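You operate a simulated robot arm through the tools that you are given. There is no shell and no other tool. Be economical: measure what you need, move in short steps, check, and stop when the job is done.

Carry out the task below with a simulated two-armed robot. There is one attempt and no reset: what you move stays moved.

JOB
Fetch box 75 from the upper drawer into the teal tote.
Fine: the drawer opens while the orange table button is held; shut it again. Set down upright: what you pick out.

It is judged by the outcome, as a careful person would: the job done as asked, and still so three seconds after it is handed in. It fails if anything else is knocked over, pushed out of place, dropped, spilled or broken.

ROBOT AND FRAMES
Two 6-joint arms with two-finger parallel grippers on one trunk, on a base that drives. Base frame: it is fixed to the floor where the robot stands at the start and does not move with it; the origin is under the middle of the robot, x ahead of it, y to its left, z up. Lengths are in m, angles in rad, forces in N, time in s.
The left shoulder is at the start at [0.06, 0.187, 1.097], the right one opposite. With the tool pointing down near the work surface each hand reaches from about 0.1 to 0.58 m from the robot's upright axis, wherever it stands, measured 20 degrees to its own side. Places, roughly: inside of the teal tote [0.7, -0.9, 0.9]; orange table button [0.5, -0.2, 0.9]; upper blue drawer [0.6, -0.3, 0.7]. Payload 1.57 kg a hand.
Tool frame (each hand has its own): the origin (TCP) lies between the finger pads and is the grasp point; the fingertips stand 0.03 m ahead of it; z points along the fingers, y is the line along which they close. Largest opening 0.11 m; finger width 0.024, thickness 0.012; the body of the gripper, 0.048 by 0.112 m, starts 0.078 m behind the TCP.
Orientation is told as [roll, pitch, yaw] about the base's x, y, z axes, in that order, counted from this pose: with the fingers straight down and closing along the base's y, the tool's x points along the base's -x, its y along +y and its z along -z.

CONTROLS
- The arms move only by the tool send_rows. It takes "left_increments", "right_increments" or both (then of equal length, played together; a hand with none holds still); each is a list of rows, each a list of 3 entries, a list of its own where there are three numbers: the finger opening in m, from 0 to 0.11, then the shift along the tool's x, y, z in m, then the turn, a rotation vector about the tool's x, y, z in degrees. In form: [[jaw, [x, y, z], [ax, ay, az]], ...]. A call has 1 to 20 rows; each row is the pose to reach, as a shift and turn from the pose commanded when the call began, along the tool's axes at that moment. A row lasts 0.2 s, in which the tool goes at most 0.05 m and 0.15 rad; a call with a longer step from one row to the next is refused whole, and so is a gripper value outside its range. Where a pose cannot be reached the arm comes as near as it can. A force on the tool above 40 N (or 10 N above the force at the start of the call, whichever is more), or a blocked arm, ends the call early, and 0.2 s more pass. The fingers move at their own pace (about 0.153 m/s each) and stop on an object; they squeeze with about 32 N. The grip force told is the motor's: it shows also when the fingers shut on nothing. Time passes only in rows, and 0.2 s behind the last, so rows that repeat a pose let the fingers close. The reply holds the time, the measured pose of the TCP, the force on the tool along the base axes, the opening and the grip force, in the units named above and with some noise, with the torque about the TCP (base axes, N m) and any sound that the robot's microphone picked up.
- Cameras (640 x 400 px; columns grow to the right, rows downward): "scene" is now at [-0.003, -0.0407, 1.6254]; the picture's right is [-0.58, -0.82, 0.00], its down [-0.70, 0.50, -0.51] and it looks along [0.42, -0.29, -0.86] (base axes); focal length 269 px, centre (320, 200). "left" rides on the left gripper at [0.07, -0.016, -0.141] in its tool frame; the picture's right is [0.23, 0.97, 0.00], its down [-0.86, 0.20, -0.48] and it looks along [-0.47, 0.11, 0.88] (tool axes); focal length 222 px, centre (320, 200). "right" rides on the right gripper at [0.07, 0.016, -0.141] in its tool frame; the picture's right is [-0.23, 0.97, 0.00], its down [-0.86, -0.20, -0.48] and it looks along [-0.47, -0.11, 0.88] (tool axes); focal length 222 px, centre (320, 200). There is no depth. A picture from a camera that has moved, and an enlarged one, comes with that camera's place and axes in the base frame and with its lens.
- grab_frame(camera): a new picture of that camera. It takes no simulated time.
- lift_body(by): slides the trunk up (or, below 0, down) by that many m; the arms and the scene camera ride with it, the base frame stays. It gives what a move gives, with no picture.
- base_move(legs): drives the robot by 1 to 6 legs, each [ahead, left, turn to the left] in m, m and rad, along the robot's own axes; the way and the turn of a leg run together, so that a leg with both is an arc; at most 1.5 m and 3.142 rad a leg. The arms and the cameras ride along, it lands a little off, and it stops where it bumps. It gives what a move gives.
- turn_head(pan, tilt): turns the head with the scene camera to pan (to the left, within 1.501 rad either way) and tilt (down, from -0.506 to 1.204), counted from straight ahead of the robot. It gives what a move gives.
- zoom(camera, box): a new picture of the part [left, top, right, bottom] of that camera's present view, enlarged. It takes no simulated time.
- close_job(): hands the job in; it is judged then, once.

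Go step by step. Nothing tells you exact positions but the pictures and the camera data: compare them with the known pose of the tool, close in by small moves and look again before you grip or let go. The budget is 120 turns and 108 pictures, counting those below and the enlarged ones. Unless the task says otherwise, let go and move clear before handing in, and close with one line.

The tools are called after "Emit:" as name(argument=value, ...) on one line, values as JSON. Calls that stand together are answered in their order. send_rows: Moves the arms, as the interface text tells. Its arguments: {"type":"object","properties":{"left_increments":{"type":"array"},"right_increments":{"type":"array"}},"required":[]} The other tools are called the same way: lift_body (by) slides the trunk up or down; base_move (legs) drives the base; turn_head (pan, tilt) turns the head that bears the scene camera; grab_frame (camera) takes a picture; zoom (camera, box) takes an enlarged picture of a part of a camera's view; close_job () hands the job in.

At the start:

```text
time: 0.0
left_tool_pos: [0.4017, -0.0625, 1.1874]
left_tcp_rot: [-0.001, -0.001, -0.001]
left_ft_force: [-0.1, -0.5, 0.0]
left_ft_torque: [0.02, -0.01, 0.0]
left_grip_width: 0.1101
left_grasp_force: 0.0
right_tool_pos: [0.3019, -0.3369, 1.1359]
right_tcp_rot: [0.0, 0.001, -0.001]
right_ft_force: [0.3, -0.5, 1.5]
right_ft_torque: [-0.02, 0.0, 0.02]
right_grip_width: 0.1099
right_grasp_force: 0.0
trunk travel left (down, up): [-0.725, 0.265]
robot x, y, heading: [-0.0024, 0.0037, -0.001]
head pan, tilt: [-0.616, 1.037]
```

scene: 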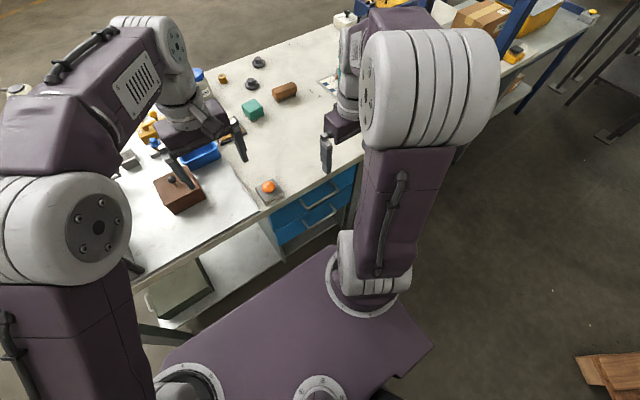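
right: 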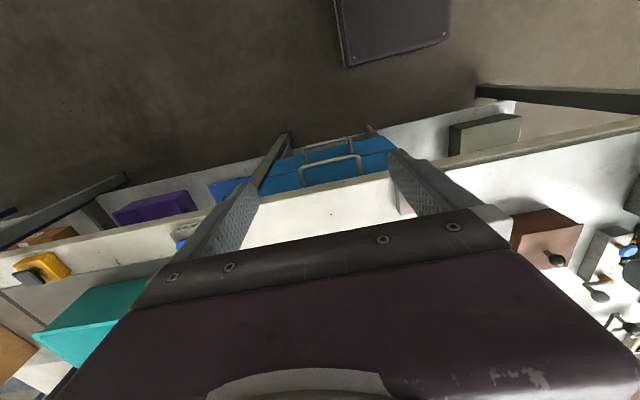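
left: 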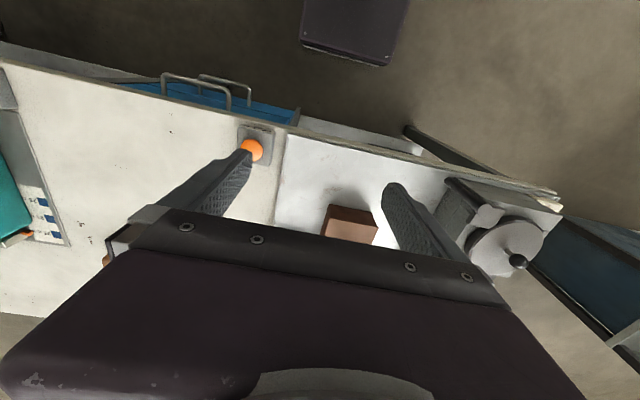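

The orange button looks to be near [0.62, -0.21, 0.70], and the blue drawers are under the table's front edge below it. I'll look closer at the drawers and the tote before moving.

Emit:
zoom(camera="scene", box=[220, 130, 380, 260])

Emit:
turn_head(pan=-1.1, tilt=0.75)

Emit:
grab_frame(camera="scene")

```text
3.08 times, centred on (300, 195) of scene
camera zoom: at [-0.003, -0.0407, 1.6254], right [-0.58, -0.82, 0.0], down [-0.7, 0.5, -0.51], along [0.42, -0.29, -0.86], focal length 828 px, centre (382, 215)
```

zoom: 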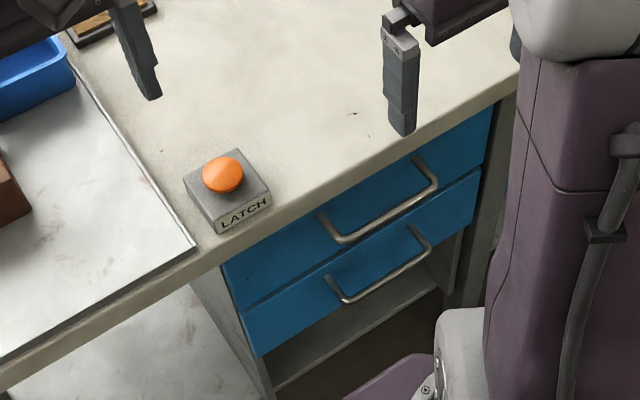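

```text
time: 0.9
left_tool_pos: [0.4014, -0.0613, 1.1851]
left_tcp_rot: [0.0, -0.001, 0.001]
left_ft_force: [-1.0, -0.1, -0.2]
left_ft_torque: [-0.01, -0.03, -0.01]
left_grip_width: 0.11
left_grasp_force: 0.0
right_tool_pos: [0.3006, -0.3354, 1.1377]
right_tcp_rot: [-0.001, 0.0, 0.0]
right_ft_force: [0.0, 0.4, 0.5]
right_ft_torque: [0.04, 0.0, 0.01]
right_grip_width: 0.1102
right_grasp_force: 0.0
trunk travel left (down, up): [-0.725, 0.265]
robot x, y, heading: [-0.0024, -0.0022, -0.002]
head pan, tilt: [-1.1, 0.75]
```

```text
103 pictures are left
camera scene: at [-0.0203, -0.0754, 1.6469], right [-0.89, -0.45, 0.0], down [-0.31, 0.61, -0.73], along [0.33, -0.65, -0.68], focal length 269 px, centre (320, 200)
```

scene: 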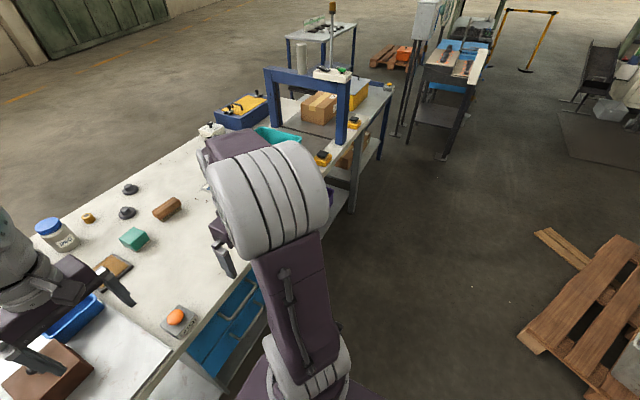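

By comparing views, the button sits higher and nearer than I first took it, about [0.48, -0.175, 0.92]. The upper handle is near [0.41, -0.34, 0.77]. I'll zoom both wrist cameras to refine this.

Emit:
zoom(camera="left", box=[100, 40, 340, 190])

Emit:
zoom(camera="right", box=[200, 90, 440, 240])

Emit:
zoom(camera="scene", box=[180, 60, 400, 200])

```text
2.67 times, centred on (220, 115) of left
camera zoom: at [0.3321, -0.0772, 1.3283], right [-0.23, 0.97, 0.0], down [0.86, 0.2, 0.48], along [0.47, 0.11, -0.88], focal length 592 px, centre (587, 427)
```

zoom: 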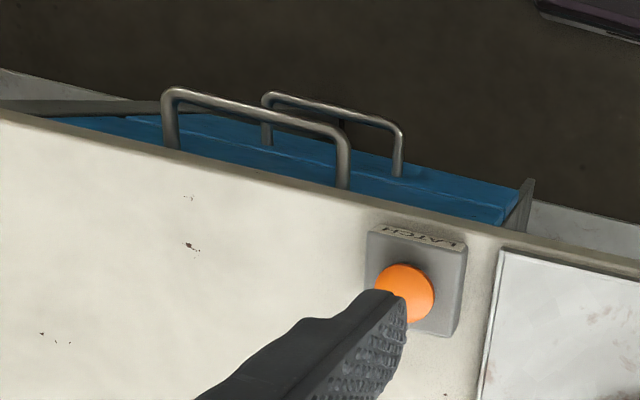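

```text
2.67 times, centred on (320, 165) of right
camera zoom: at [0.2329, -0.3189, 1.2784], right [0.23, 0.97, 0.0], down [0.86, -0.2, 0.48], along [0.47, -0.11, -0.88], focal length 592 px, centre (320, 293)
```

zoom: 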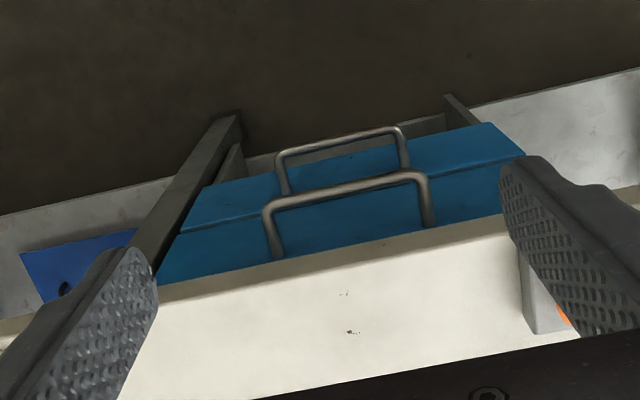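

```text
2.86 times, centred on (290, 130) of scene
camera zoom: at [-0.0203, -0.0754, 1.6469], right [-0.89, -0.45, 0.0], down [-0.31, 0.61, -0.73], along [0.33, -0.65, -0.68], focal length 769 px, centre (406, 400)
```

zoom: 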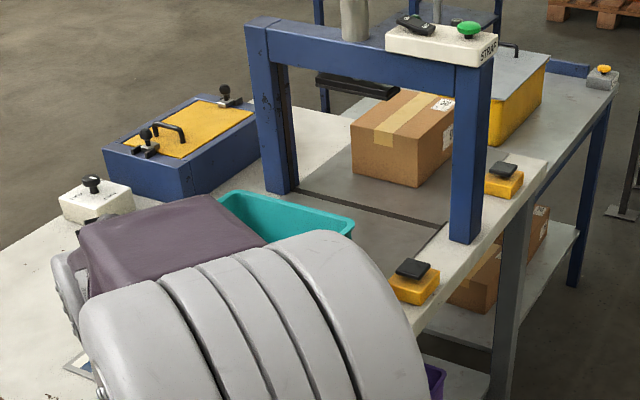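

Triangulated: the upper handle bar runs from [0.400, -0.40, 0.79] to [0.404, -0.265, 0.79], with the drawer front at x≈0.44 and the button top near [0.473, -0.172, 0.925]. I'll back the base off and shift it right, so the left hand reaches the button and the right hand the handle.

Emit:
base_move(legs=[[-0.08, 0, 0], [0, -0.2, 0]])

Emit:
turn_head(pan=-0.2, tilt=1.0)

Emit:
grab_frame(camera="scene")

Emit:
grab_frame(camera="left")

Emit:
grab_frame(camera="right")

```text
time: 3.1
left_tool_pos: [0.3219, -0.2521, 1.1871]
left_tcp_rot: [-0.001, 0.0, -0.002]
left_ft_force: [-0.3, 0.2, -0.7]
left_ft_torque: [0.0, 0.02, 0.01]
left_grip_width: 0.1097
left_grasp_force: 0.1
right_tool_pos: [0.2215, -0.5268, 1.1369]
right_tcp_rot: [-0.002, 0.001, -0.002]
right_ft_force: [0.4, -0.8, -1.2]
right_ft_torque: [0.0, 0.0, -0.01]
right_grip_width: 0.11
right_grasp_force: 0.1
trunk travel left (down, up): [-0.725, 0.265]
robot x, y, heading: [-0.0808, -0.1902, -0.001]
head pan, tilt: [-1.1, 0.75]
```

```text
time: 4.3
left_tool_pos: [0.3217, -0.2555, 1.1862]
left_tcp_rot: [0.002, 0.001, -0.002]
left_ft_force: [0.1, 0.2, 0.1]
left_ft_torque: [0.01, 0.02, 0.0]
left_grip_width: 0.11
left_grasp_force: 0.0
right_tool_pos: [0.2211, -0.5293, 1.1375]
right_tcp_rot: [-0.001, 0.001, 0.001]
right_ft_force: [0.1, -0.1, 0.8]
right_ft_torque: [-0.03, -0.02, 0.0]
right_grip_width: 0.1099
right_grasp_force: 0.0
trunk travel left (down, up): [-0.725, 0.265]
robot x, y, heading: [-0.0755, -0.1918, 0.001]
head pan, tilt: [-0.201, 1.0]
```

```text
99 pictures are left
camera scene: at [-0.0694, -0.2087, 1.6278], right [-0.2, -0.98, 0.0], down [-0.82, 0.17, -0.54], along [0.53, -0.11, -0.84], focal length 269 px, centre (320, 200)
```

scene: 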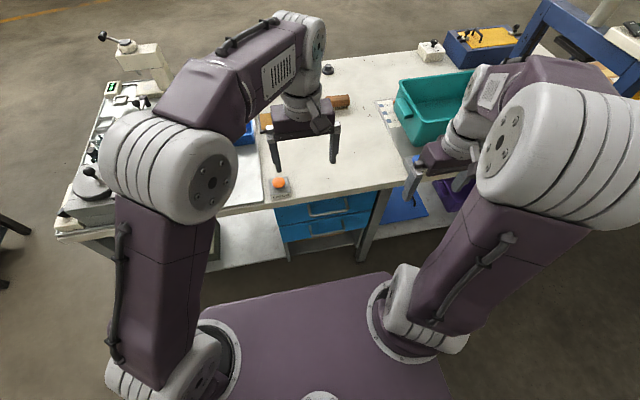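

```text
98 pictures are left
camera left: at [0.2525, -0.2705, 1.3283], right [-0.23, 0.97, 0.0], down [0.86, 0.2, 0.48], along [0.47, 0.11, -0.88], focal length 222 px, centre (320, 200)
```

left: 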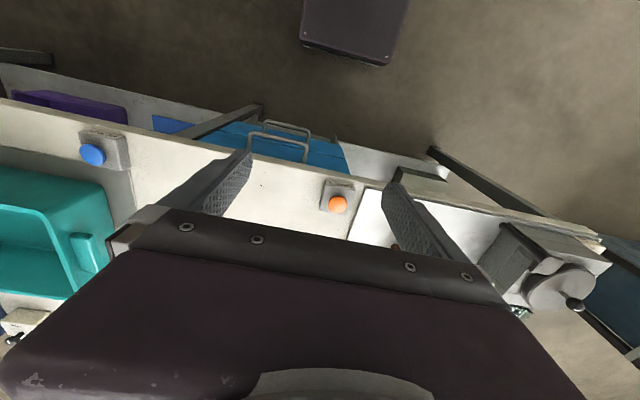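

```text
97 pictures are left
camera right: at [0.153, -0.5122, 1.2784], right [0.23, 0.97, 0.0], down [0.85, -0.2, 0.48], along [0.47, -0.11, -0.88], focal length 222 px, centre (320, 200)
```

right: 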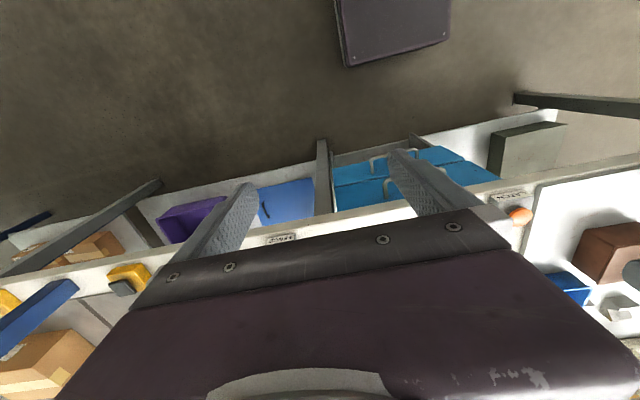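

The base landed well, and the button reads again at about [0.471, -0.18, 0.925]. I'll bring the closed left hand above the button and swing the right hand a quarter turn so its fingers can close across the handle bar.

Emit:
send_rows(left_increments=[[0.08, [-0.021, 0.011, 0.028], [0, 0, 0]], [0.05, [-0.042, 0.022, 0.056], [0, 0, 0]], [0.02, [-0.063, 0.033, 0.084], [0, 0, 0]], [0, [-0.085, 0.044, 0.112], [0, 0, 0]], [0, [-0.106, 0.055, 0.14], [0, 0, 0]], [0, [-0.128, 0.066, 0.168], [0, 0, 0]], [0, [-0.149, 0.077, 0.19], [0, 0, 0]], [0, [-0.149, 0.077, 0.19], [0, 0, 0]], [0, [-0.149, 0.077, 0.19], [0, 0, 0]], [0, [-0.149, 0.077, 0.19], [0, 0, 0]], [0, [-0.149, 0.077, 0.19], [0, 0, 0]], [0, [-0.149, 0.077, 0.19], [0, 0, 0]]], right_increments=[[0.1, [-0.003, 0.012, 0.003], [0, 0, -7.5]], [0.09, [-0.006, 0.024, 0.006], [0, 0, -15]], [0.08, [-0.009, 0.036, 0.009], [0, 0, -22.5]], [0.07, [-0.012, 0.048, 0.012], [0, 0, -30]], [0.06, [-0.015, 0.06, 0.015], [0, 0, -37.5]], [0.05, [-0.018, 0.072, 0.018], [0, 0, -45]], [0.05, [-0.021, 0.084, 0.021], [0, 0, -52.5]], [0.05, [-0.024, 0.096, 0.024], [0, 0, -60]], [0.05, [-0.027, 0.108, 0.027], [0, 0, -67.5]], [0.05, [-0.03, 0.12, 0.03], [0, 0, -75]], [0.05, [-0.03, 0.13, 0.035], [0, 0, -82.5]], [0.05, [-0.03, 0.13, 0.04], [0, 0, -90]]])

Emit:
grab_frame(camera="scene")

Emit:
grab_frame(camera="left")

Emit:
grab_frame(camera="right")

```text
time: 7.0
left_tool_pos: [0.4712, -0.1791, 0.9959]
left_tcp_rot: [0.001, 0.001, 0.0]
left_ft_force: [0.5, -0.2, 0.1]
left_ft_torque: [0.0, -0.02, -0.03]
left_grip_width: 0.0002
left_grasp_force: 21.0
right_tool_pos: [0.2499, -0.3975, 1.0965]
right_tcp_rot: [0.002, 0.0, 1.572]
right_ft_force: [-0.2, 0.4, -0.9]
right_ft_torque: [0.0, -0.02, -0.04]
right_grip_width: 0.0505
right_grasp_force: 0.1
trunk travel left (down, up): [-0.725, 0.265]
robot x, y, heading: [-0.08, -0.1891, 0.003]
head pan, tilt: [-0.201, 1.0]
```

```text
96 pictures are left
camera scene: at [-0.069, -0.2086, 1.6278], right [-0.2, -0.98, 0.0], down [-0.82, 0.17, -0.54], along [0.53, -0.11, -0.84], focal length 269 px, centre (320, 200)
```

scene: 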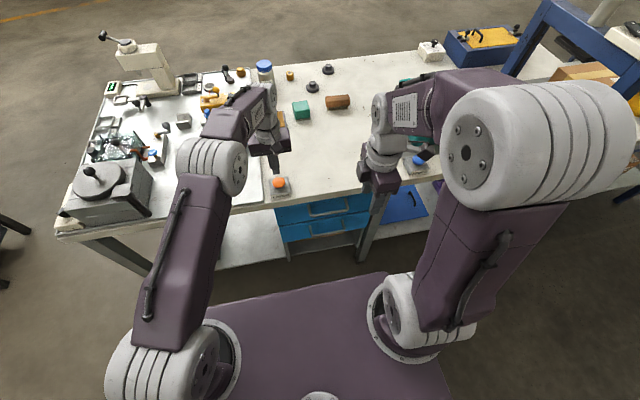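

```text
95 pictures are left
camera left: at [0.4021, -0.1938, 1.1374], right [-0.23, 0.97, 0.0], down [0.86, 0.2, 0.48], along [0.47, 0.11, -0.88], focal length 222 px, centre (320, 200)
```

left: 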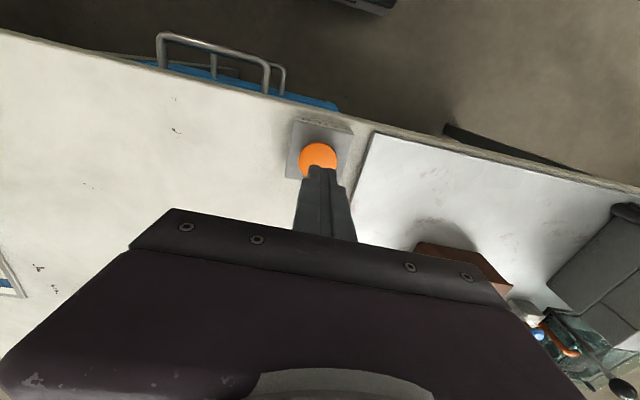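

```text
94 pictures are left
camera right: at [0.2368, -0.4668, 1.2377], right [-0.97, 0.23, 0.0], down [0.2, 0.86, 0.48], along [0.11, 0.47, -0.88], focal length 222 px, centre (320, 200)
```

right: 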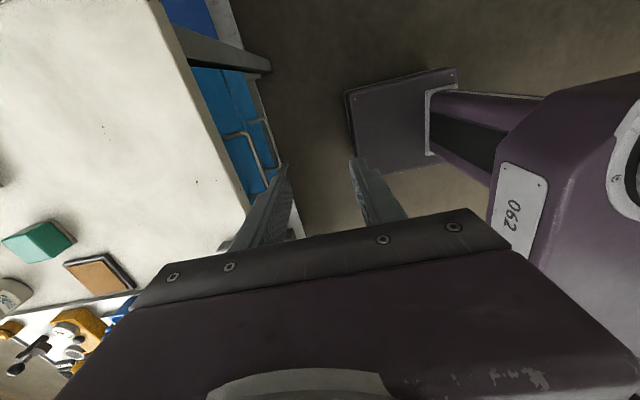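

The left fingertips are right over the button. Next I'll tilt the right hand 45° forward and bring it in front of the handle, then look.

Emit:
send_rows(right_increments=[[0.05, [-0.011, -0.007, 0.028], [7.5, 0, 0]], [0.05, [-0.022, -0.014, 0.056], [15, 0, 0]], [0.05, [-0.033, -0.021, 0.084], [22.5, 0, 0]], [0.05, [-0.044, -0.028, 0.112], [30, 0, 0]], [0.05, [-0.055, -0.034, 0.14], [37.5, 0, 0]], [0.05, [-0.0645, -0.04, 0.166], [45, 0, 0]]])

Emit:
grab_frame(camera="scene")

Emit:
grab_frame(camera="right")

```text
time: 8.3
left_tool_pos: [0.4705, -0.1773, 0.9968]
left_tcp_rot: [0.0, -0.002, 0.001]
left_ft_force: [-0.4, 0.3, -0.3]
left_ft_torque: [-0.03, -0.01, 0.0]
left_grip_width: 0.0001
left_grasp_force: 21.4
right_tool_pos: [0.3429, -0.311, 0.9456]
right_tcp_rot: [-0.765, 0.004, 1.568]
right_ft_force: [-0.2, 0.7, 0.7]
right_ft_torque: [0.0, -0.06, 0.0]
right_grip_width: 0.0501
right_grasp_force: 0.1
right hand out of reach, approached as far as the arm can: row 3, 4, 5, 6
trunk travel left (down, up): [-0.725, 0.265]
robot x, y, heading: [-0.0812, -0.1939, 0.0]
head pan, tilt: [-0.201, 1.0]
```

```text
93 pictures are left
camera scene: at [-0.0708, -0.207, 1.6279], right [-0.2, -0.98, 0.0], down [-0.82, 0.17, -0.54], along [0.53, -0.11, -0.84], focal length 269 px, centre (320, 200)
```

scene: 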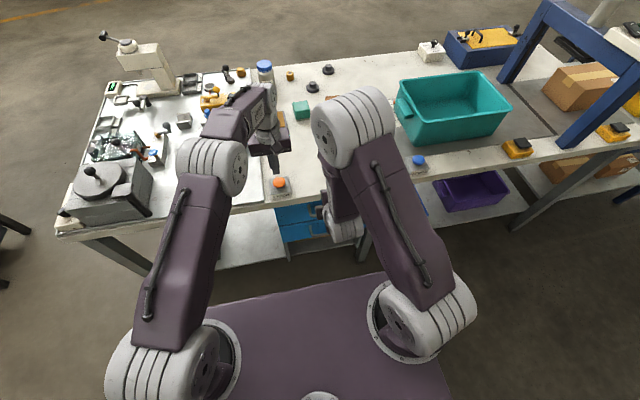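

```text
92 pictures are left
camera right: at [0.2344, -0.3799, 1.0379], right [-0.7, 0.23, -0.68], down [-0.18, 0.86, 0.48], along [0.69, 0.46, -0.56], focal length 222 px, centre (320, 200)
```

right: 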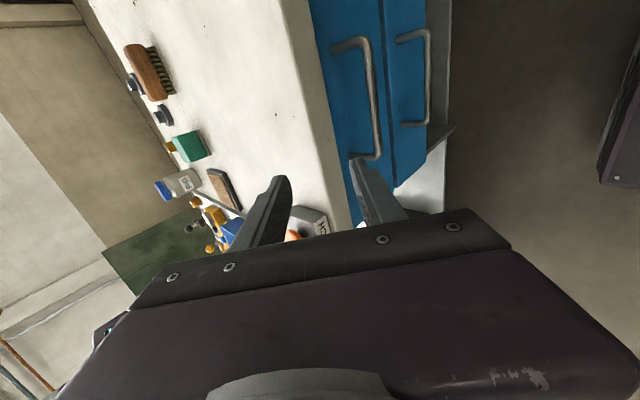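

The right arm is cramped at this height because the shoulders are low for this tall bench. The wrist picture confirms the handle bar at x≈0.40, y from -0.405 to -0.27. I'll raise the trunk 0.2 m.

Emit:
lift_body(by=0.2)

```text
time: 10.5
left_tool_pos: [0.4728, -0.1799, 1.1957]
left_tcp_rot: [0.0, 0.001, 0.0]
left_ft_force: [0.4, 0.3, 0.0]
left_ft_torque: [-0.03, 0.0, 0.03]
left_grip_width: 0.0002
left_grasp_force: 21.1
right_tool_pos: [0.344, -0.3127, 1.1467]
right_tcp_rot: [-0.764, 0.001, 1.568]
right_ft_force: [0.2, 0.1, 0.0]
right_ft_torque: [-0.01, 0.03, 0.0]
right_grip_width: 0.05
right_grasp_force: 0.1
trunk travel left (down, up): [-0.925, 0.065]
robot x, y, heading: [-0.0814, -0.1927, 0.002]
head pan, tilt: [-0.201, 1.0]
```

Emit:
send_rows(left_increments=[[0, [0, 0, 0.03], [0, 0, 0]], [0, [0, 0, 0.06], [0, 0, 0]], [0, [0, 0, 0.09], [0, 0, 0]], [0, [0, 0, 0.12], [0, 0, 0]], [0, [0, 0, 0.15], [0, 0, 0]], [0, [0, 0, 0.18], [0, 0, 0]], [0, [0, 0, 0.2], [0, 0, 0]]], right_increments=[[0.05, [0.003, 0.031, 0.025], [0, 0, 0]], [0.05, [0.006, 0.062, 0.05], [0, 0, 0]], [0.05, [0.009, 0.092, 0.076], [0, 0, 0]], [0.05, [0.012, 0.123, 0.102], [0, 0, 0]], [0.05, [0.015, 0.154, 0.127], [0, 0, 0]], [0.05, [0.018, 0.185, 0.152], [0, 0, 0]], [0.05, [0.02, 0.215, 0.177], [0, 0, 0]]])

Emit:
grab_frame(camera="scene")

Emit:
grab_frame(camera="right")

```text
time: 12.1
left_tool_pos: [0.4688, -0.177, 0.9994]
left_tcp_rot: [0.001, 0.0, 0.0]
left_ft_force: [0.2, -0.6, 0.3]
left_ft_torque: [0.01, 0.02, 0.05]
left_grip_width: 0.0
left_grasp_force: 21.3
left hand out of reach, approached as far as the arm can: row 7
right_tool_pos: [0.3694, -0.3011, 0.8438]
right_tcp_rot: [-0.751, 0.005, 1.565]
right_ft_force: [0.0, -0.7, 0.3]
right_ft_torque: [0.01, -0.01, 0.01]
right_grip_width: 0.0501
right_grasp_force: 0.0
right hand out of reach, approached as far as the arm can: row 1, 2, 3, 4, 5, 6, 7
trunk travel left (down, up): [-0.925, 0.065]
robot x, y, heading: [-0.0811, -0.1934, 0.003]
head pan, tilt: [-0.201, 1.0]
```

```text
91 pictures are left
camera scene: at [-0.0695, -0.2092, 1.8279], right [-0.2, -0.98, 0.0], down [-0.82, 0.17, -0.54], along [0.53, -0.11, -0.84], focal length 269 px, centre (320, 200)
```

scene: 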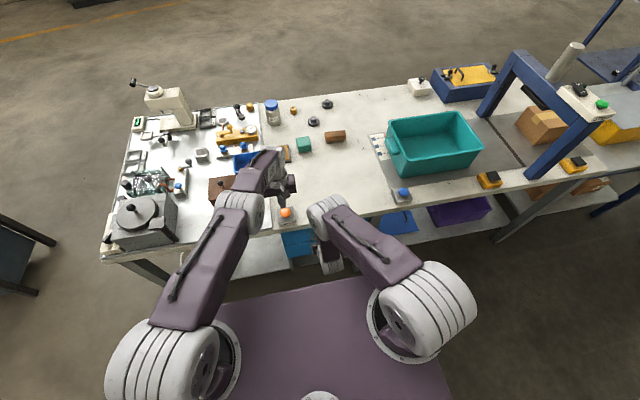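

```text
90 pictures are left
camera right: at [0.2622, -0.3699, 0.9378], right [-0.71, 0.23, -0.67], down [-0.17, 0.86, 0.48], along [0.68, 0.46, -0.57], focal length 222 px, centre (320, 200)
```

right: 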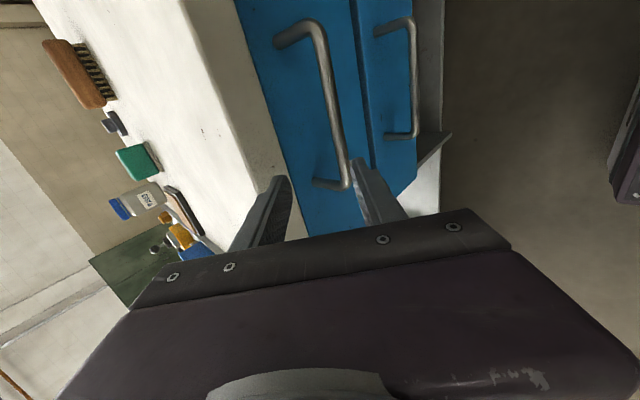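

The right arm is too folded here while the left is nearly stretched out. Turning the robot to the right brings the left shoulder nearer the button and takes the right shoulder back. I'll lift the left hand a little and turn.

Emit:
send_rows(left_increments=[[0, [0.02, 0, -0.03], [0, 0, 0]], [0, [0.04, 0, -0.06], [0, 0, 0]], [0, [0.06, 0, -0.09], [0, 0, 0]]])

Emit:
base_move(legs=[[-0.05, -0.03, 0], [0, 0, -0.6]])

Emit:
turn_head(pan=0.4, tilt=1.0)

Emit:
grab_frame(camera="scene")

Emit:
grab_frame(camera="right")

```text
time: 12.9
left_tool_pos: [0.4052, -0.1748, 1.0875]
left_tcp_rot: [0.0, -0.001, 0.001]
left_ft_force: [0.1, 0.5, 0.0]
left_ft_torque: [0.04, -0.01, 0.0]
left_grip_width: 0.0
left_grasp_force: 21.1
right_tool_pos: [0.3691, -0.3, 0.8443]
right_tcp_rot: [-0.751, 0.006, 1.565]
right_ft_force: [-0.7, -0.1, -0.8]
right_ft_torque: [-0.02, 0.01, 0.0]
right_grip_width: 0.0501
right_grasp_force: 0.1
trunk travel left (down, up): [-0.925, 0.065]
robot x, y, heading: [-0.0821, -0.1915, 0.003]
head pan, tilt: [-0.201, 1.0]
```

```text
time: 15.5
left_tool_pos: [0.2821, -0.4832, 1.0868]
left_tcp_rot: [0.0, 0.0, -0.601]
left_ft_force: [-0.3, -0.4, -0.7]
left_ft_torque: [-0.01, 0.02, -0.01]
left_grip_width: 0.0001
left_grasp_force: 21.4
right_tool_pos: [0.1796, -0.566, 0.8449]
right_tcp_rot: [-0.749, 0.005, 0.96]
right_ft_force: [0.1, 0.0, -0.8]
right_ft_torque: [-0.01, 0.0, -0.02]
right_grip_width: 0.05
right_grasp_force: 0.1
trunk travel left (down, up): [-0.925, 0.065]
robot x, y, heading: [-0.1283, -0.2207, -0.6]
head pan, tilt: [-0.201, 1.0]
```

```text
time: 16.5
left_tool_pos: [0.2825, -0.4823, 1.0875]
left_tcp_rot: [-0.001, -0.001, -0.602]
left_ft_force: [0.0, 0.5, -0.3]
left_ft_torque: [-0.02, 0.02, -0.02]
left_grip_width: 0.0003
left_grasp_force: 21.1
right_tool_pos: [0.1792, -0.566, 0.8453]
right_tcp_rot: [-0.749, 0.007, 0.962]
right_ft_force: [0.3, 0.0, 0.1]
right_ft_torque: [-0.04, 0.01, -0.02]
right_grip_width: 0.0503
right_grasp_force: 0.0
trunk travel left (down, up): [-0.925, 0.065]
robot x, y, heading: [-0.1269, -0.2241, -0.604]
head pan, tilt: [0.4, 1.0]
```

```text
89 pictures are left
camera scene: at [-0.1089, -0.2045, 1.8278], right [-0.2, -0.98, 0.0], down [-0.82, 0.17, -0.54], along [0.53, -0.11, -0.84], focal length 269 px, centre (320, 200)
```

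scene: 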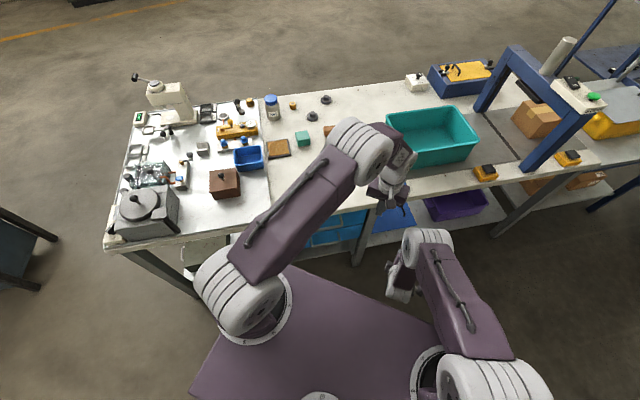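

```text
88 pictures are left
camera right: at [0.0525, -0.5607, 0.9382], right [-0.46, 0.59, -0.66], down [0.34, 0.81, 0.48], along [0.82, -0.01, -0.57], focal length 222 px, centre (320, 200)
```

right: 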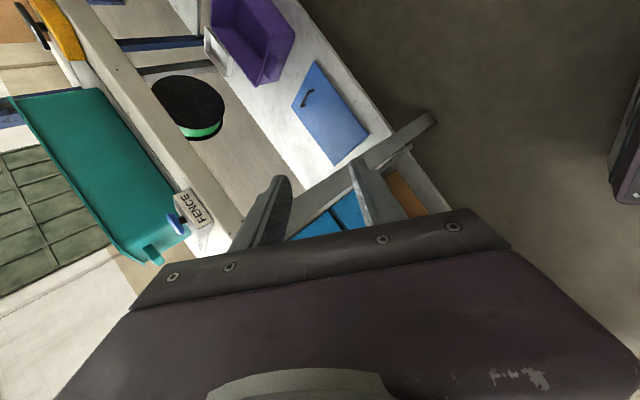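

The geometry is better now. I'll send the left hand to the button first, keeping it clear above, then bring the right hand round to the handle.

Emit:
send_rows(left_increments=[[0, [0.002, 0.045, 0], [0, 0, 0]], [0, [0.004, 0.09, 0], [0, 0, 0]], [0, [0.006, 0.135, 0], [0, 0, 0]], [0, [0.008, 0.18, 0.01], [0, 0, 0]], [0, [0.01, 0.225, 0.02], [0, 0, 0]], [0, [0.012, 0.27, 0.04], [0, 0, 0]], [0, [0.014, 0.315, 0.06], [0, 0, 0]], [0, [0.016, 0.358, 0.075], [0, 0, 0]], [0, [0.016, 0.358, 0.085], [0, 0, 0]]])

Emit:
send_rows(right_increments=[[0.05, [-0.039, 0, -0.004], [0, -3.4, -3.6]], [0.05, [-0.078, 0, -0.008], [0, -6.8, -7.2]], [0.05, [-0.117, 0, -0.012], [0, -10.2, -10.9]], [0.05, [-0.156, 0, -0.016], [0, -13.6, -14.5]], [0.05, [-0.195, 0, -0.02], [0, -17, -18.1]], [0.05, [-0.234, -0.003, -0.024], [0, -20.4, -21.8]], [0.05, [-0.273, -0.005, -0.027], [0, -23.7, -25.4]]])

Emit:
grab_frame(camera="scene")

Emit:
grab_frame(camera="right")

Emit:
grab_frame(camera="left")

```text
time: 18.5
left_tool_pos: [0.4706, -0.1768, 1.0028]
left_tcp_rot: [-0.001, 0.0, -0.601]
left_ft_force: [-0.8, 0.3, 0.3]
left_ft_torque: [0.0, 0.0, 0.0]
left_grip_width: 0.0
left_grasp_force: 21.2
right_tool_pos: [0.1792, -0.5663, 0.8448]
right_tcp_rot: [-0.749, 0.005, 0.963]
right_ft_force: [-0.1, -0.3, -0.4]
right_ft_torque: [0.0, 0.0, 0.03]
right_grip_width: 0.0502
right_grasp_force: 0.1
trunk travel left (down, up): [-0.925, 0.065]
robot x, y, heading: [-0.129, -0.2215, -0.604]
head pan, tilt: [0.4, 1.0]
```

```text
time: 20.1
left_tool_pos: [0.4714, -0.177, 1.0028]
left_tcp_rot: [-0.001, -0.001, -0.602]
left_ft_force: [1.2, 0.4, 0.0]
left_ft_torque: [-0.02, 0.01, -0.02]
left_grip_width: 0.0002
left_grasp_force: 21.2
right_tool_pos: [0.3227, -0.3335, 0.866]
right_tcp_rot: [-0.746, 0.005, 1.57]
right_ft_force: [0.7, 0.4, 0.2]
right_ft_torque: [-0.02, 0.05, 0.0]
right_grip_width: 0.0497
right_grasp_force: 0.0
trunk travel left (down, up): [-0.925, 0.065]
robot x, y, heading: [-0.1301, -0.2227, -0.602]
head pan, tilt: [0.4, 1.0]
```

```text
87 pictures are left
camera scene: at [-0.1082, -0.2032, 1.8278], right [-0.2, -0.98, 0.0], down [-0.82, 0.17, -0.54], along [0.53, -0.11, -0.84], focal length 269 px, centre (320, 200)
```

scene: 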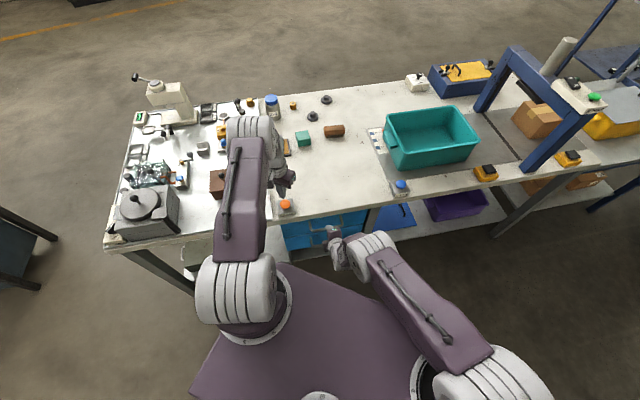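

```text
86 pictures are left
camera right: at [0.2163, -0.4025, 0.96], right [-0.72, 0.22, -0.66], down [-0.18, 0.86, 0.48], along [0.68, 0.46, -0.57], focal length 222 px, centre (320, 200)
```

right: 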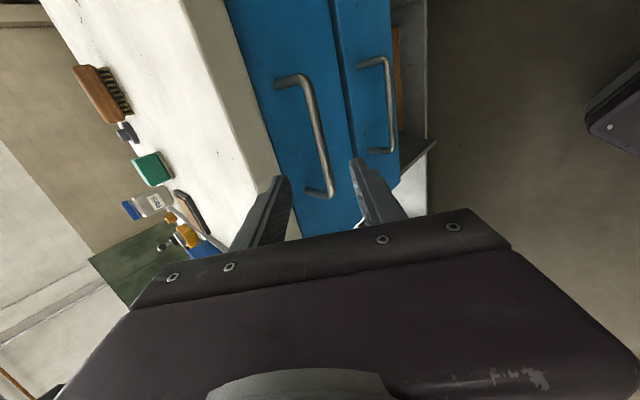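

```text
85 pictures are left
camera left: at [0.4051, -0.1496, 1.1434], right [0.36, 0.93, 0.0], down [0.82, -0.32, 0.48], along [0.45, -0.17, -0.88], focal length 222 px, centre (320, 200)
```

left: 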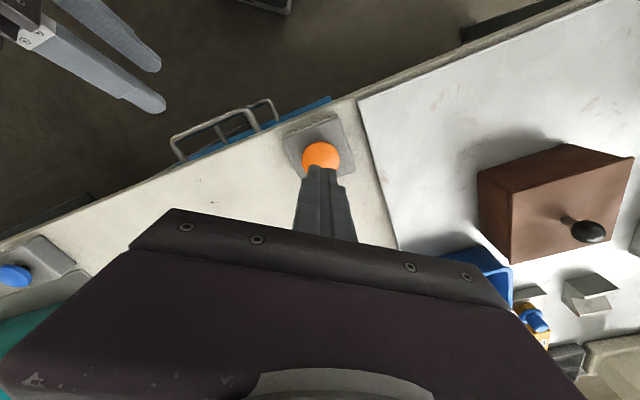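

The right hand is at the pre-grasp pose and lined up with the bar. I'll go in along the fingers and close on the bar.

Emit:
send_rows(right_increments=[[0.04, [0, 0, 0.03], [0, 0, 0]], [0.04, [0, 0, 0.06], [0, 0, 0]], [0.04, [0, 0, 0.08], [0, 0, 0]], [0.04, [0, 0, 0.094], [0, 0, 0]]])

Emit:
grab_frame(camera="right")

Emit:
zoom(camera="scene", box=[240, 160, 400, 260])

```text
time: 21.1
left_tool_pos: [0.4695, -0.1785, 1.0052]
left_tcp_rot: [0.002, -0.001, -0.601]
left_ft_force: [-0.7, 0.1, -0.1]
left_ft_torque: [0.03, -0.03, -0.01]
left_grip_width: 0.0
left_grasp_force: 21.0
right_tool_pos: [0.2348, -0.3542, 0.7428]
right_tcp_rot: [-0.539, 0.038, 1.579]
right_ft_force: [0.7, -0.2, -0.3]
right_ft_torque: [0.0, -0.01, -0.01]
right_grip_width: 0.04
right_grasp_force: 0.0
right hand out of reach, approached as far as the arm can: row 2, 3, 4
trunk travel left (down, up): [-0.925, 0.065]
robot x, y, heading: [-0.1289, -0.2203, -0.602]
head pan, tilt: [0.4, 1.0]
stopped in row 4 (right hand): the force on the tool passed its limit (the readings are from after the stop); the commanded pose is now the measured one
```

```text
84 pictures are left
camera right: at [0.1506, -0.4198, 0.8586], right [-0.84, 0.2, -0.51], down [-0.08, 0.87, 0.48], along [0.54, 0.44, -0.72], focal length 222 px, centre (320, 200)
```

right: 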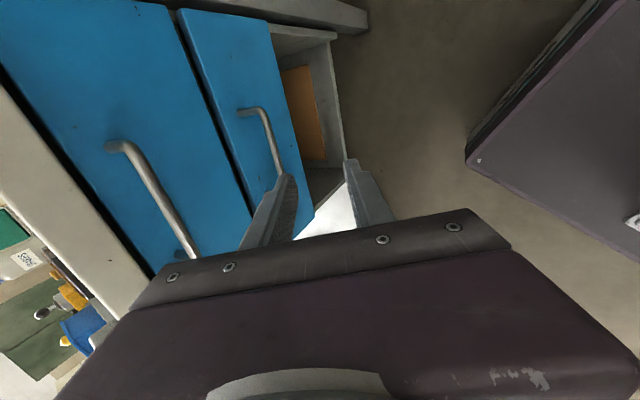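

```text
4.00 times, centred on (320, 210) of scene
camera zoom: at [-0.1129, -0.2058, 1.8279], right [-0.2, -0.98, 0.0], down [-0.82, 0.17, -0.54], along [0.53, -0.11, -0.84], focal length 1076 px, centre (320, 160)
```

zoom: 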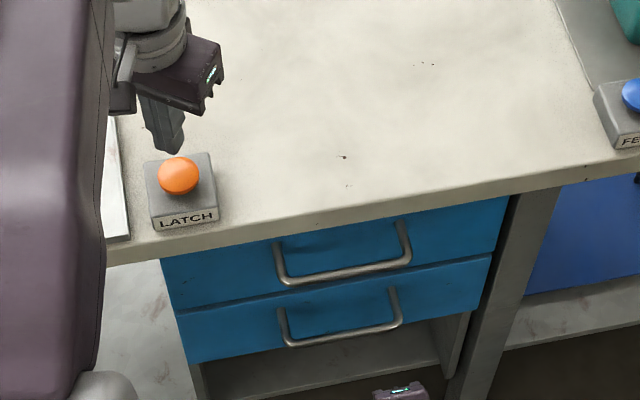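

The hand went off course: with this wrist turn (over 120° relative to the robot) the arm hits a joint limit. Nothing was touched. I'll lift the right hand back and turn it the other way round, with the closing axis the same but flipped by 180°.

Emit:
send_rows(right_increments=[[0.04, [0.009, -0.015, -0.04], [-6, 0, 0]], [0.04, [0.018, -0.03, -0.078], [-12, 0, 0]], [0.04, [0.027, -0.045, -0.117], [-18, 0, 0]], [0.04, [0.036, -0.06, -0.156], [-24, 0, 0]], [0.04, [0.046, -0.077, -0.195], [-31, 0, 0]]])

```text
time: 21.5
left_tool_pos: [0.4704, -0.177, 1.0036]
left_tcp_rot: [0.002, -0.001, -0.603]
left_ft_force: [-0.2, -0.2, 0.6]
left_ft_torque: [-0.05, -0.02, 0.02]
left_grip_width: 0.0003
left_grasp_force: 21.3
right_tool_pos: [0.0207, -0.3998, 0.6734]
right_tcp_rot: [-0.138, 0.091, 1.605]
right_ft_force: [-0.1, 0.0, 0.1]
right_ft_torque: [0.02, -0.01, 0.0]
right_grip_width: 0.04
right_grasp_force: 0.0
trunk travel left (down, up): [-0.925, 0.065]
robot x, y, heading: [-0.1311, -0.2281, -0.602]
head pan, tilt: [0.4, 1.0]
stopped in row 2 (right hand): the arm was blocked; the commanded pose is now the measured one
```

The arm swung inward and reports being blocked, so I need to look before moving again.

Emit:
turn_head(pan=0.1, tilt=1.2)

Emit:
grab_frame(camera="scene")

Emit:
grab_frame(camera="right")

```text
time: 22.3
left_tool_pos: [0.4715, -0.1771, 1.0021]
left_tcp_rot: [0.003, -0.003, -0.601]
left_ft_force: [-0.2, -0.4, 0.0]
left_ft_torque: [0.0, 0.01, 0.01]
left_grip_width: 0.0001
left_grasp_force: 21.5
right_tool_pos: [0.0204, -0.3996, 0.6748]
right_tcp_rot: [-0.138, 0.092, 1.603]
right_ft_force: [-0.1, -0.4, 0.2]
right_ft_torque: [-0.02, -0.01, -0.01]
right_grip_width: 0.0399
right_grasp_force: 0.0
trunk travel left (down, up): [-0.925, 0.065]
robot x, y, heading: [-0.1287, -0.2222, -0.606]
head pan, tilt: [0.099, 1.201]
```

```text
82 pictures are left
camera scene: at [-0.1278, -0.217, 1.8152], right [-0.48, -0.88, 0.0], down [-0.82, 0.45, -0.36], along [0.32, -0.17, -0.93], focal length 269 px, centre (320, 200)
```

scene: 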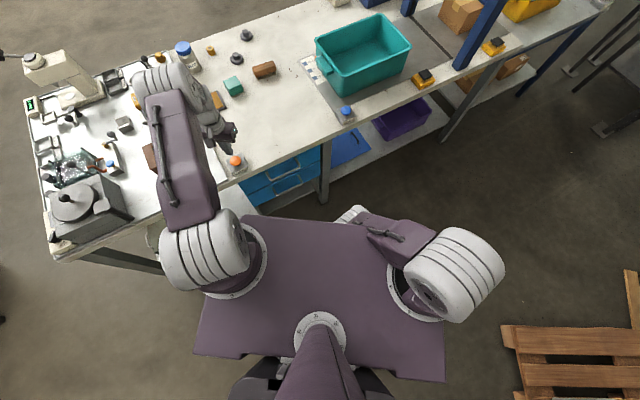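

```text
81 pictures are left
camera right: at [-0.0115, -0.4562, 0.818], right [-0.97, 0.18, -0.15], down [0.1, 0.9, 0.42], along [0.21, 0.39, -0.89], focal length 222 px, centre (320, 200)
```

right: 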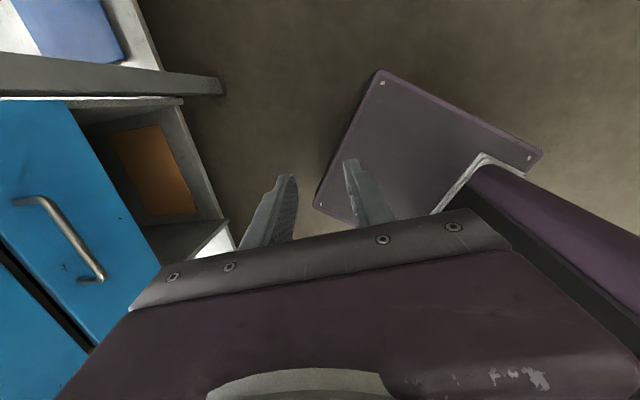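

The forearm has folded in below the shoulder plate. I'll ease the hand straight out forward, short of the drawer.

Emit:
send_rows(right_increments=[[0.04, [0.01, -0.03, 0], [0, 0, 0]], [0.04, [0.02, -0.06, 0], [0, 0, 0]], [0.04, [0.03, -0.09, 0], [0, 0, 0]], [0.04, [0.04, -0.12, 0], [0, 0, 0]], [0.04, [0.05, -0.15, 0], [0, 0, 0]]])

Emit:
grab_frame(camera="scene")

```text
time: 23.5
left_tool_pos: [0.4727, -0.1766, 1.0025]
left_tcp_rot: [0.0, -0.002, -0.602]
left_ft_force: [0.2, 0.4, -0.9]
left_ft_torque: [-0.01, 0.01, 0.03]
left_grip_width: 0.0
left_grasp_force: 21.5
right_tool_pos: [0.1264, -0.4346, 0.7166]
right_tcp_rot: [-0.141, 0.093, 1.605]
right_ft_force: [-0.3, -0.1, -0.1]
right_ft_torque: [0.0, -0.02, 0.02]
right_grip_width: 0.0399
right_grasp_force: 0.1
right hand out of reach, approached as far as the arm can: row 3, 4, 5
trunk travel left (down, up): [-0.925, 0.065]
robot x, y, heading: [-0.1307, -0.223, -0.6]
head pan, tilt: [0.099, 1.201]
```

```text
80 pictures are left
camera scene: at [-0.1273, -0.2173, 1.8152], right [-0.48, -0.88, 0.0], down [-0.82, 0.45, -0.36], along [0.32, -0.17, -0.93], focal length 269 px, centre (320, 200)
```

scene: 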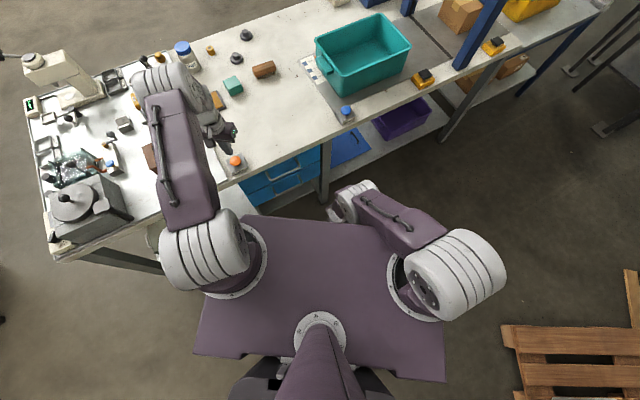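

Emit:
send_rows(right_increments=[[0.04, [0, 0, -0.01], [0, 0, 8]], [0.04, [0, 0, -0.02], [0, 0, 16]], [0.04, [0, 0, -0.03], [0, 0, 24]], [0.04, [0, 0, -0.04], [0, 0, 32]], [0.04, [0, 0, -0.05], [0, 0, 40]], [0.04, [0, 0, -0.06], [0, 0, 48]], [0.04, [0, 0, -0.07], [0, 0, 56]], [0.04, [0, 0, -0.08], [0, 0, 64]], [0.04, [0, 0, -0.09], [0, 0, 72]], [0.04, [0, 0, -0.1], [0, 0, 80]], [0.04, [0, 0, -0.11], [0, 0, 88]], [0.04, [0, 0, -0.12], [0, 0, 92]]])

Emit:
send_rows(right_increments=[[0.04, [0, 0, -0.01], [0, 0, 8]], [0.04, [0, 0, -0.02], [0, 0, 16]], [0.04, [0, 0, -0.03], [0, 0, 24]], [0.04, [0, 0, -0.04], [0, 0, 32]], [0.04, [0, 0, -0.05], [0, 0, 40]], [0.04, [0, 0, -0.06], [0, 0, 48]], [0.04, [0, 0, -0.06], [0, 0, 56]], [0.04, [0, 0, -0.06], [0, 0, 64]], [0.04, [0, 0, -0.06], [0, 0, 72]], [0.04, [0, 0, -0.06], [0, 0, 80]], [0.04, [0, 0, -0.06], [0, 0, 88]], [0.04, [0, 0, -0.06], [0, 0, 90]]])

Emit:
grab_frame(camera="scene")

```text
time: 26.1
left_tool_pos: [0.4713, -0.1769, 1.0018]
left_tcp_rot: [0.0, -0.002, -0.601]
left_ft_force: [-0.8, -0.3, -0.7]
left_ft_torque: [0.01, -0.04, 0.0]
left_grip_width: 0.0001
left_grasp_force: 20.3
right_tool_pos: [0.1094, -0.4256, 0.8375]
right_tcp_rot: [-0.088, -0.14, 0.013]
right_ft_force: [1.0, -0.4, 0.3]
right_ft_torque: [0.0, 0.0, -0.02]
right_grip_width: 0.0403
right_grasp_force: 0.0
trunk travel left (down, up): [-0.925, 0.065]
robot x, y, heading: [-0.1279, -0.2209, -0.604]
head pan, tilt: [0.099, 1.201]
```

```text
time: 28.7
left_tool_pos: [0.4719, -0.1776, 1.003]
left_tcp_rot: [0.001, -0.002, -0.602]
left_ft_force: [0.4, 0.7, 0.4]
left_ft_torque: [0.0, -0.03, 0.0]
left_grip_width: 0.0003
left_grasp_force: 21.3
right_tool_pos: [0.1001, -0.4194, 0.8975]
right_tcp_rot: [0.14, -0.086, -1.574]
right_ft_force: [-0.1, -0.3, -0.6]
right_ft_torque: [0.01, 0.01, -0.01]
right_grip_width: 0.04
right_grasp_force: 0.1
trunk travel left (down, up): [-0.925, 0.065]
robot x, y, heading: [-0.1266, -0.2206, -0.601]
head pan, tilt: [0.099, 1.201]
```

```text
79 pictures are left
camera scene: at [-0.1276, -0.217, 1.8152], right [-0.48, -0.88, 0.0], down [-0.82, 0.45, -0.36], along [0.32, -0.17, -0.93], focal length 269 px, centre (320, 200)
```

scene: 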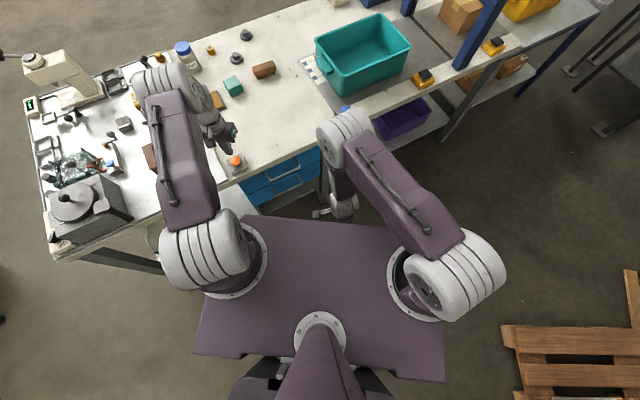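

The right wrist is unwound, with its fingers closing along x. I'll tilt it forward and bring it in front of the handle.

Emit:
send_rows(right_increments=[[0.04, [0.014, 0.027, -0.003], [-6.1, 0.8, 0]], [0.04, [0.028, 0.054, -0.006], [-12.2, 1.6, 0]], [0.04, [0.042, 0.081, -0.009], [-18.3, 2.5, 0]], [0.04, [0.057, 0.108, -0.012], [-24.5, 3.3, 0]], [0.04, [0.072, 0.136, -0.015], [-30.6, 4.1, 0]], [0.04, [0.086, 0.163, -0.0175], [-36.7, 5, 0]]])

Emit:
grab_frame(camera="right")

```text
time: 30.1
left_tool_pos: [0.473, -0.1765, 1.0015]
left_tcp_rot: [0.0, -0.001, -0.602]
left_ft_force: [-0.4, -0.4, 0.3]
left_ft_torque: [-0.01, -0.01, 0.04]
left_grip_width: 0.0
left_grasp_force: 20.3
right_tool_pos: [0.2612, -0.3289, 0.929]
right_tcp_rot: [0.78, -0.011, -1.535]
right_ft_force: [-0.9, 0.3, -0.1]
right_ft_torque: [0.0, 0.01, 0.04]
right_grip_width: 0.0401
right_grasp_force: 0.0
trunk travel left (down, up): [-0.925, 0.065]
robot x, y, heading: [-0.1321, -0.2237, -0.602]
head pan, tilt: [0.099, 1.201]
```

```text
78 pictures are left
camera right: at [0.1716, -0.2619, 1.0401], right [0.7, -0.19, 0.69], down [-0.45, -0.87, 0.21], along [0.56, -0.45, -0.7], focal length 222 px, centre (320, 200)
```

right: 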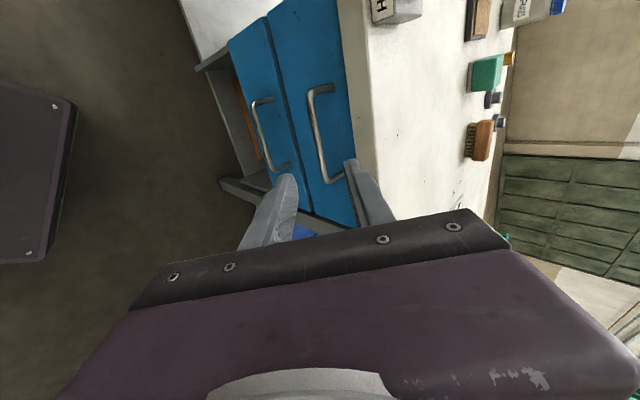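

Now the approach is reachable and the handle is exactly where predicted. I'll advance along the fingers to just short of it.

Emit:
send_rows(right_increments=[[0.04, [0, -0.001, 0.04], [0, 0, 0]], [0.04, [0, -0.002, 0.08], [0, 0, 0]], [0.04, [0, -0.003, 0.115], [0, 0, 0]], [0.04, [0, -0.003, 0.14], [0, 0, 0]]])

Emit:
grab_frame(camera="right")

```text
time: 31.1
left_tool_pos: [0.4715, -0.1776, 1.0029]
left_tcp_rot: [0.003, -0.002, -0.603]
left_ft_force: [0.8, -0.7, 0.4]
left_ft_torque: [-0.02, 0.02, 0.0]
left_grip_width: 0.0
left_grasp_force: 21.6
right_tool_pos: [0.3629, -0.3336, 0.8473]
right_tcp_rot: [0.802, -0.003, -1.546]
right_ft_force: [-0.1, -0.1, 0.9]
right_ft_torque: [-0.04, 0.01, 0.01]
right_grip_width: 0.0402
right_grasp_force: 0.0
right hand out of reach, approached as far as the arm can: row 4
trunk travel left (down, up): [-0.925, 0.065]
robot x, y, heading: [-0.1303, -0.2224, -0.603]
head pan, tilt: [0.099, 1.201]
```

```text
77 pictures are left
camera right: at [0.273, -0.2653, 0.9581], right [0.68, -0.21, 0.7], down [-0.46, -0.87, 0.19], along [0.57, -0.46, -0.69], focal length 222 px, centre (320, 200)
```

right: 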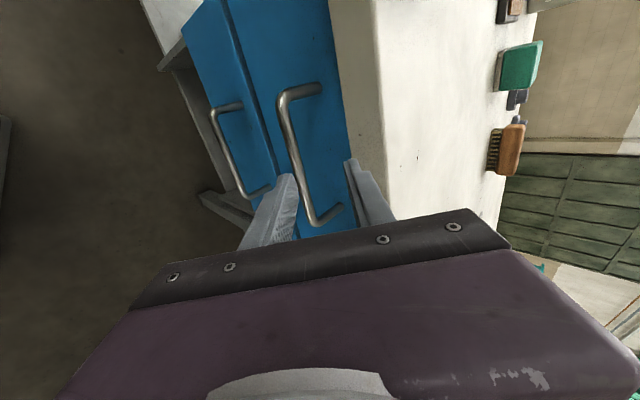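

The arm runs out of reach just short, because the shoulder is a bit too high. I'll back off, lift the left hand, and lower the trunk 0.1 m.

Emit:
send_rows(left_increments=[[0, [0, 0, -0.04], [0, 0, 0]], [0, [0, 0, -0.08], [0, 0, 0]], [0, [0, 0, -0.1], [0, 0, 0]]], right_increments=[[0.04, [0, 0, -0.04], [0, 0, 0]], [0.04, [0, 0, -0.08], [0, 0, 0]], [0.04, [0, 0, -0.1], [0, 0, 0]]])

Emit:
lift_body(by=-0.1)

```text
time: 31.9
left_tool_pos: [0.4725, -0.175, 1.1048]
left_tcp_rot: [0.001, -0.001, -0.604]
left_ft_force: [-0.2, 0.7, -0.3]
left_ft_torque: [0.01, -0.04, 0.01]
left_grip_width: 0.0
left_grasp_force: 20.8
right_tool_pos: [0.2797, -0.3302, 0.9055]
right_tcp_rot: [0.78, -0.009, -1.532]
right_ft_force: [-0.2, -0.4, -0.7]
right_ft_torque: [0.02, -0.01, 0.03]
right_grip_width: 0.04
right_grasp_force: 0.2
trunk travel left (down, up): [-0.925, 0.065]
robot x, y, heading: [-0.1303, -0.2226, -0.609]
head pan, tilt: [0.099, 1.201]
```

```text
time: 33.2
left_tool_pos: [0.4718, -0.1755, 1.0039]
left_tcp_rot: [0.0, -0.003, -0.601]
left_ft_force: [0.7, 1.4, -0.1]
left_ft_torque: [0.01, -0.02, -0.01]
left_grip_width: 0.0
left_grasp_force: 21.7
right_tool_pos: [0.2788, -0.3303, 0.8053]
right_tcp_rot: [0.78, -0.011, -1.535]
right_ft_force: [0.4, 0.0, 0.0]
right_ft_torque: [0.04, 0.01, 0.01]
right_grip_width: 0.0399
right_grasp_force: 0.0
trunk travel left (down, up): [-0.825, 0.165]
robot x, y, heading: [-0.1283, -0.2228, -0.605]
head pan, tilt: [0.099, 1.201]
```

Emit:
send_rows(right_increments=[[0.04, [0, 0.036, -0.006], [0, 0, 0]], [0.04, [0, 0.0714, -0.0125], [0, 0, 0]], [0.04, [-0.001, 0.0714, 0.015], [0, 0, 0]], [0.04, [-0.001, 0.0714, 0.0375], [0, 0, 0]]])

Emit:
grab_frame(camera="right")

```text
time: 34.2
left_tool_pos: [0.4726, -0.1762, 1.004]
left_tcp_rot: [0.0, -0.002, -0.603]
left_ft_force: [0.4, -0.4, 0.1]
left_ft_torque: [0.02, -0.02, -0.03]
left_grip_width: 0.0
left_grasp_force: 21.7
right_tool_pos: [0.3567, -0.3289, 0.826]
right_tcp_rot: [0.778, -0.01, -1.534]
right_ft_force: [0.1, 0.3, 0.7]
right_ft_torque: [-0.02, -0.01, 0.0]
right_grip_width: 0.0398
right_grasp_force: 0.1
trunk travel left (down, up): [-0.825, 0.165]
robot x, y, heading: [-0.1304, -0.2206, -0.598]
head pan, tilt: [0.099, 1.201]
```

```text
76 pictures are left
camera right: at [0.2685, -0.2613, 0.9383], right [0.7, -0.19, 0.69], down [-0.45, -0.87, 0.21], along [0.56, -0.45, -0.7], focal length 222 px, centre (320, 200)
```

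right: 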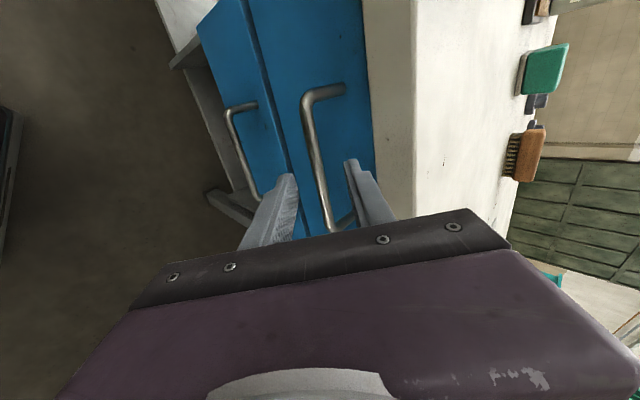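

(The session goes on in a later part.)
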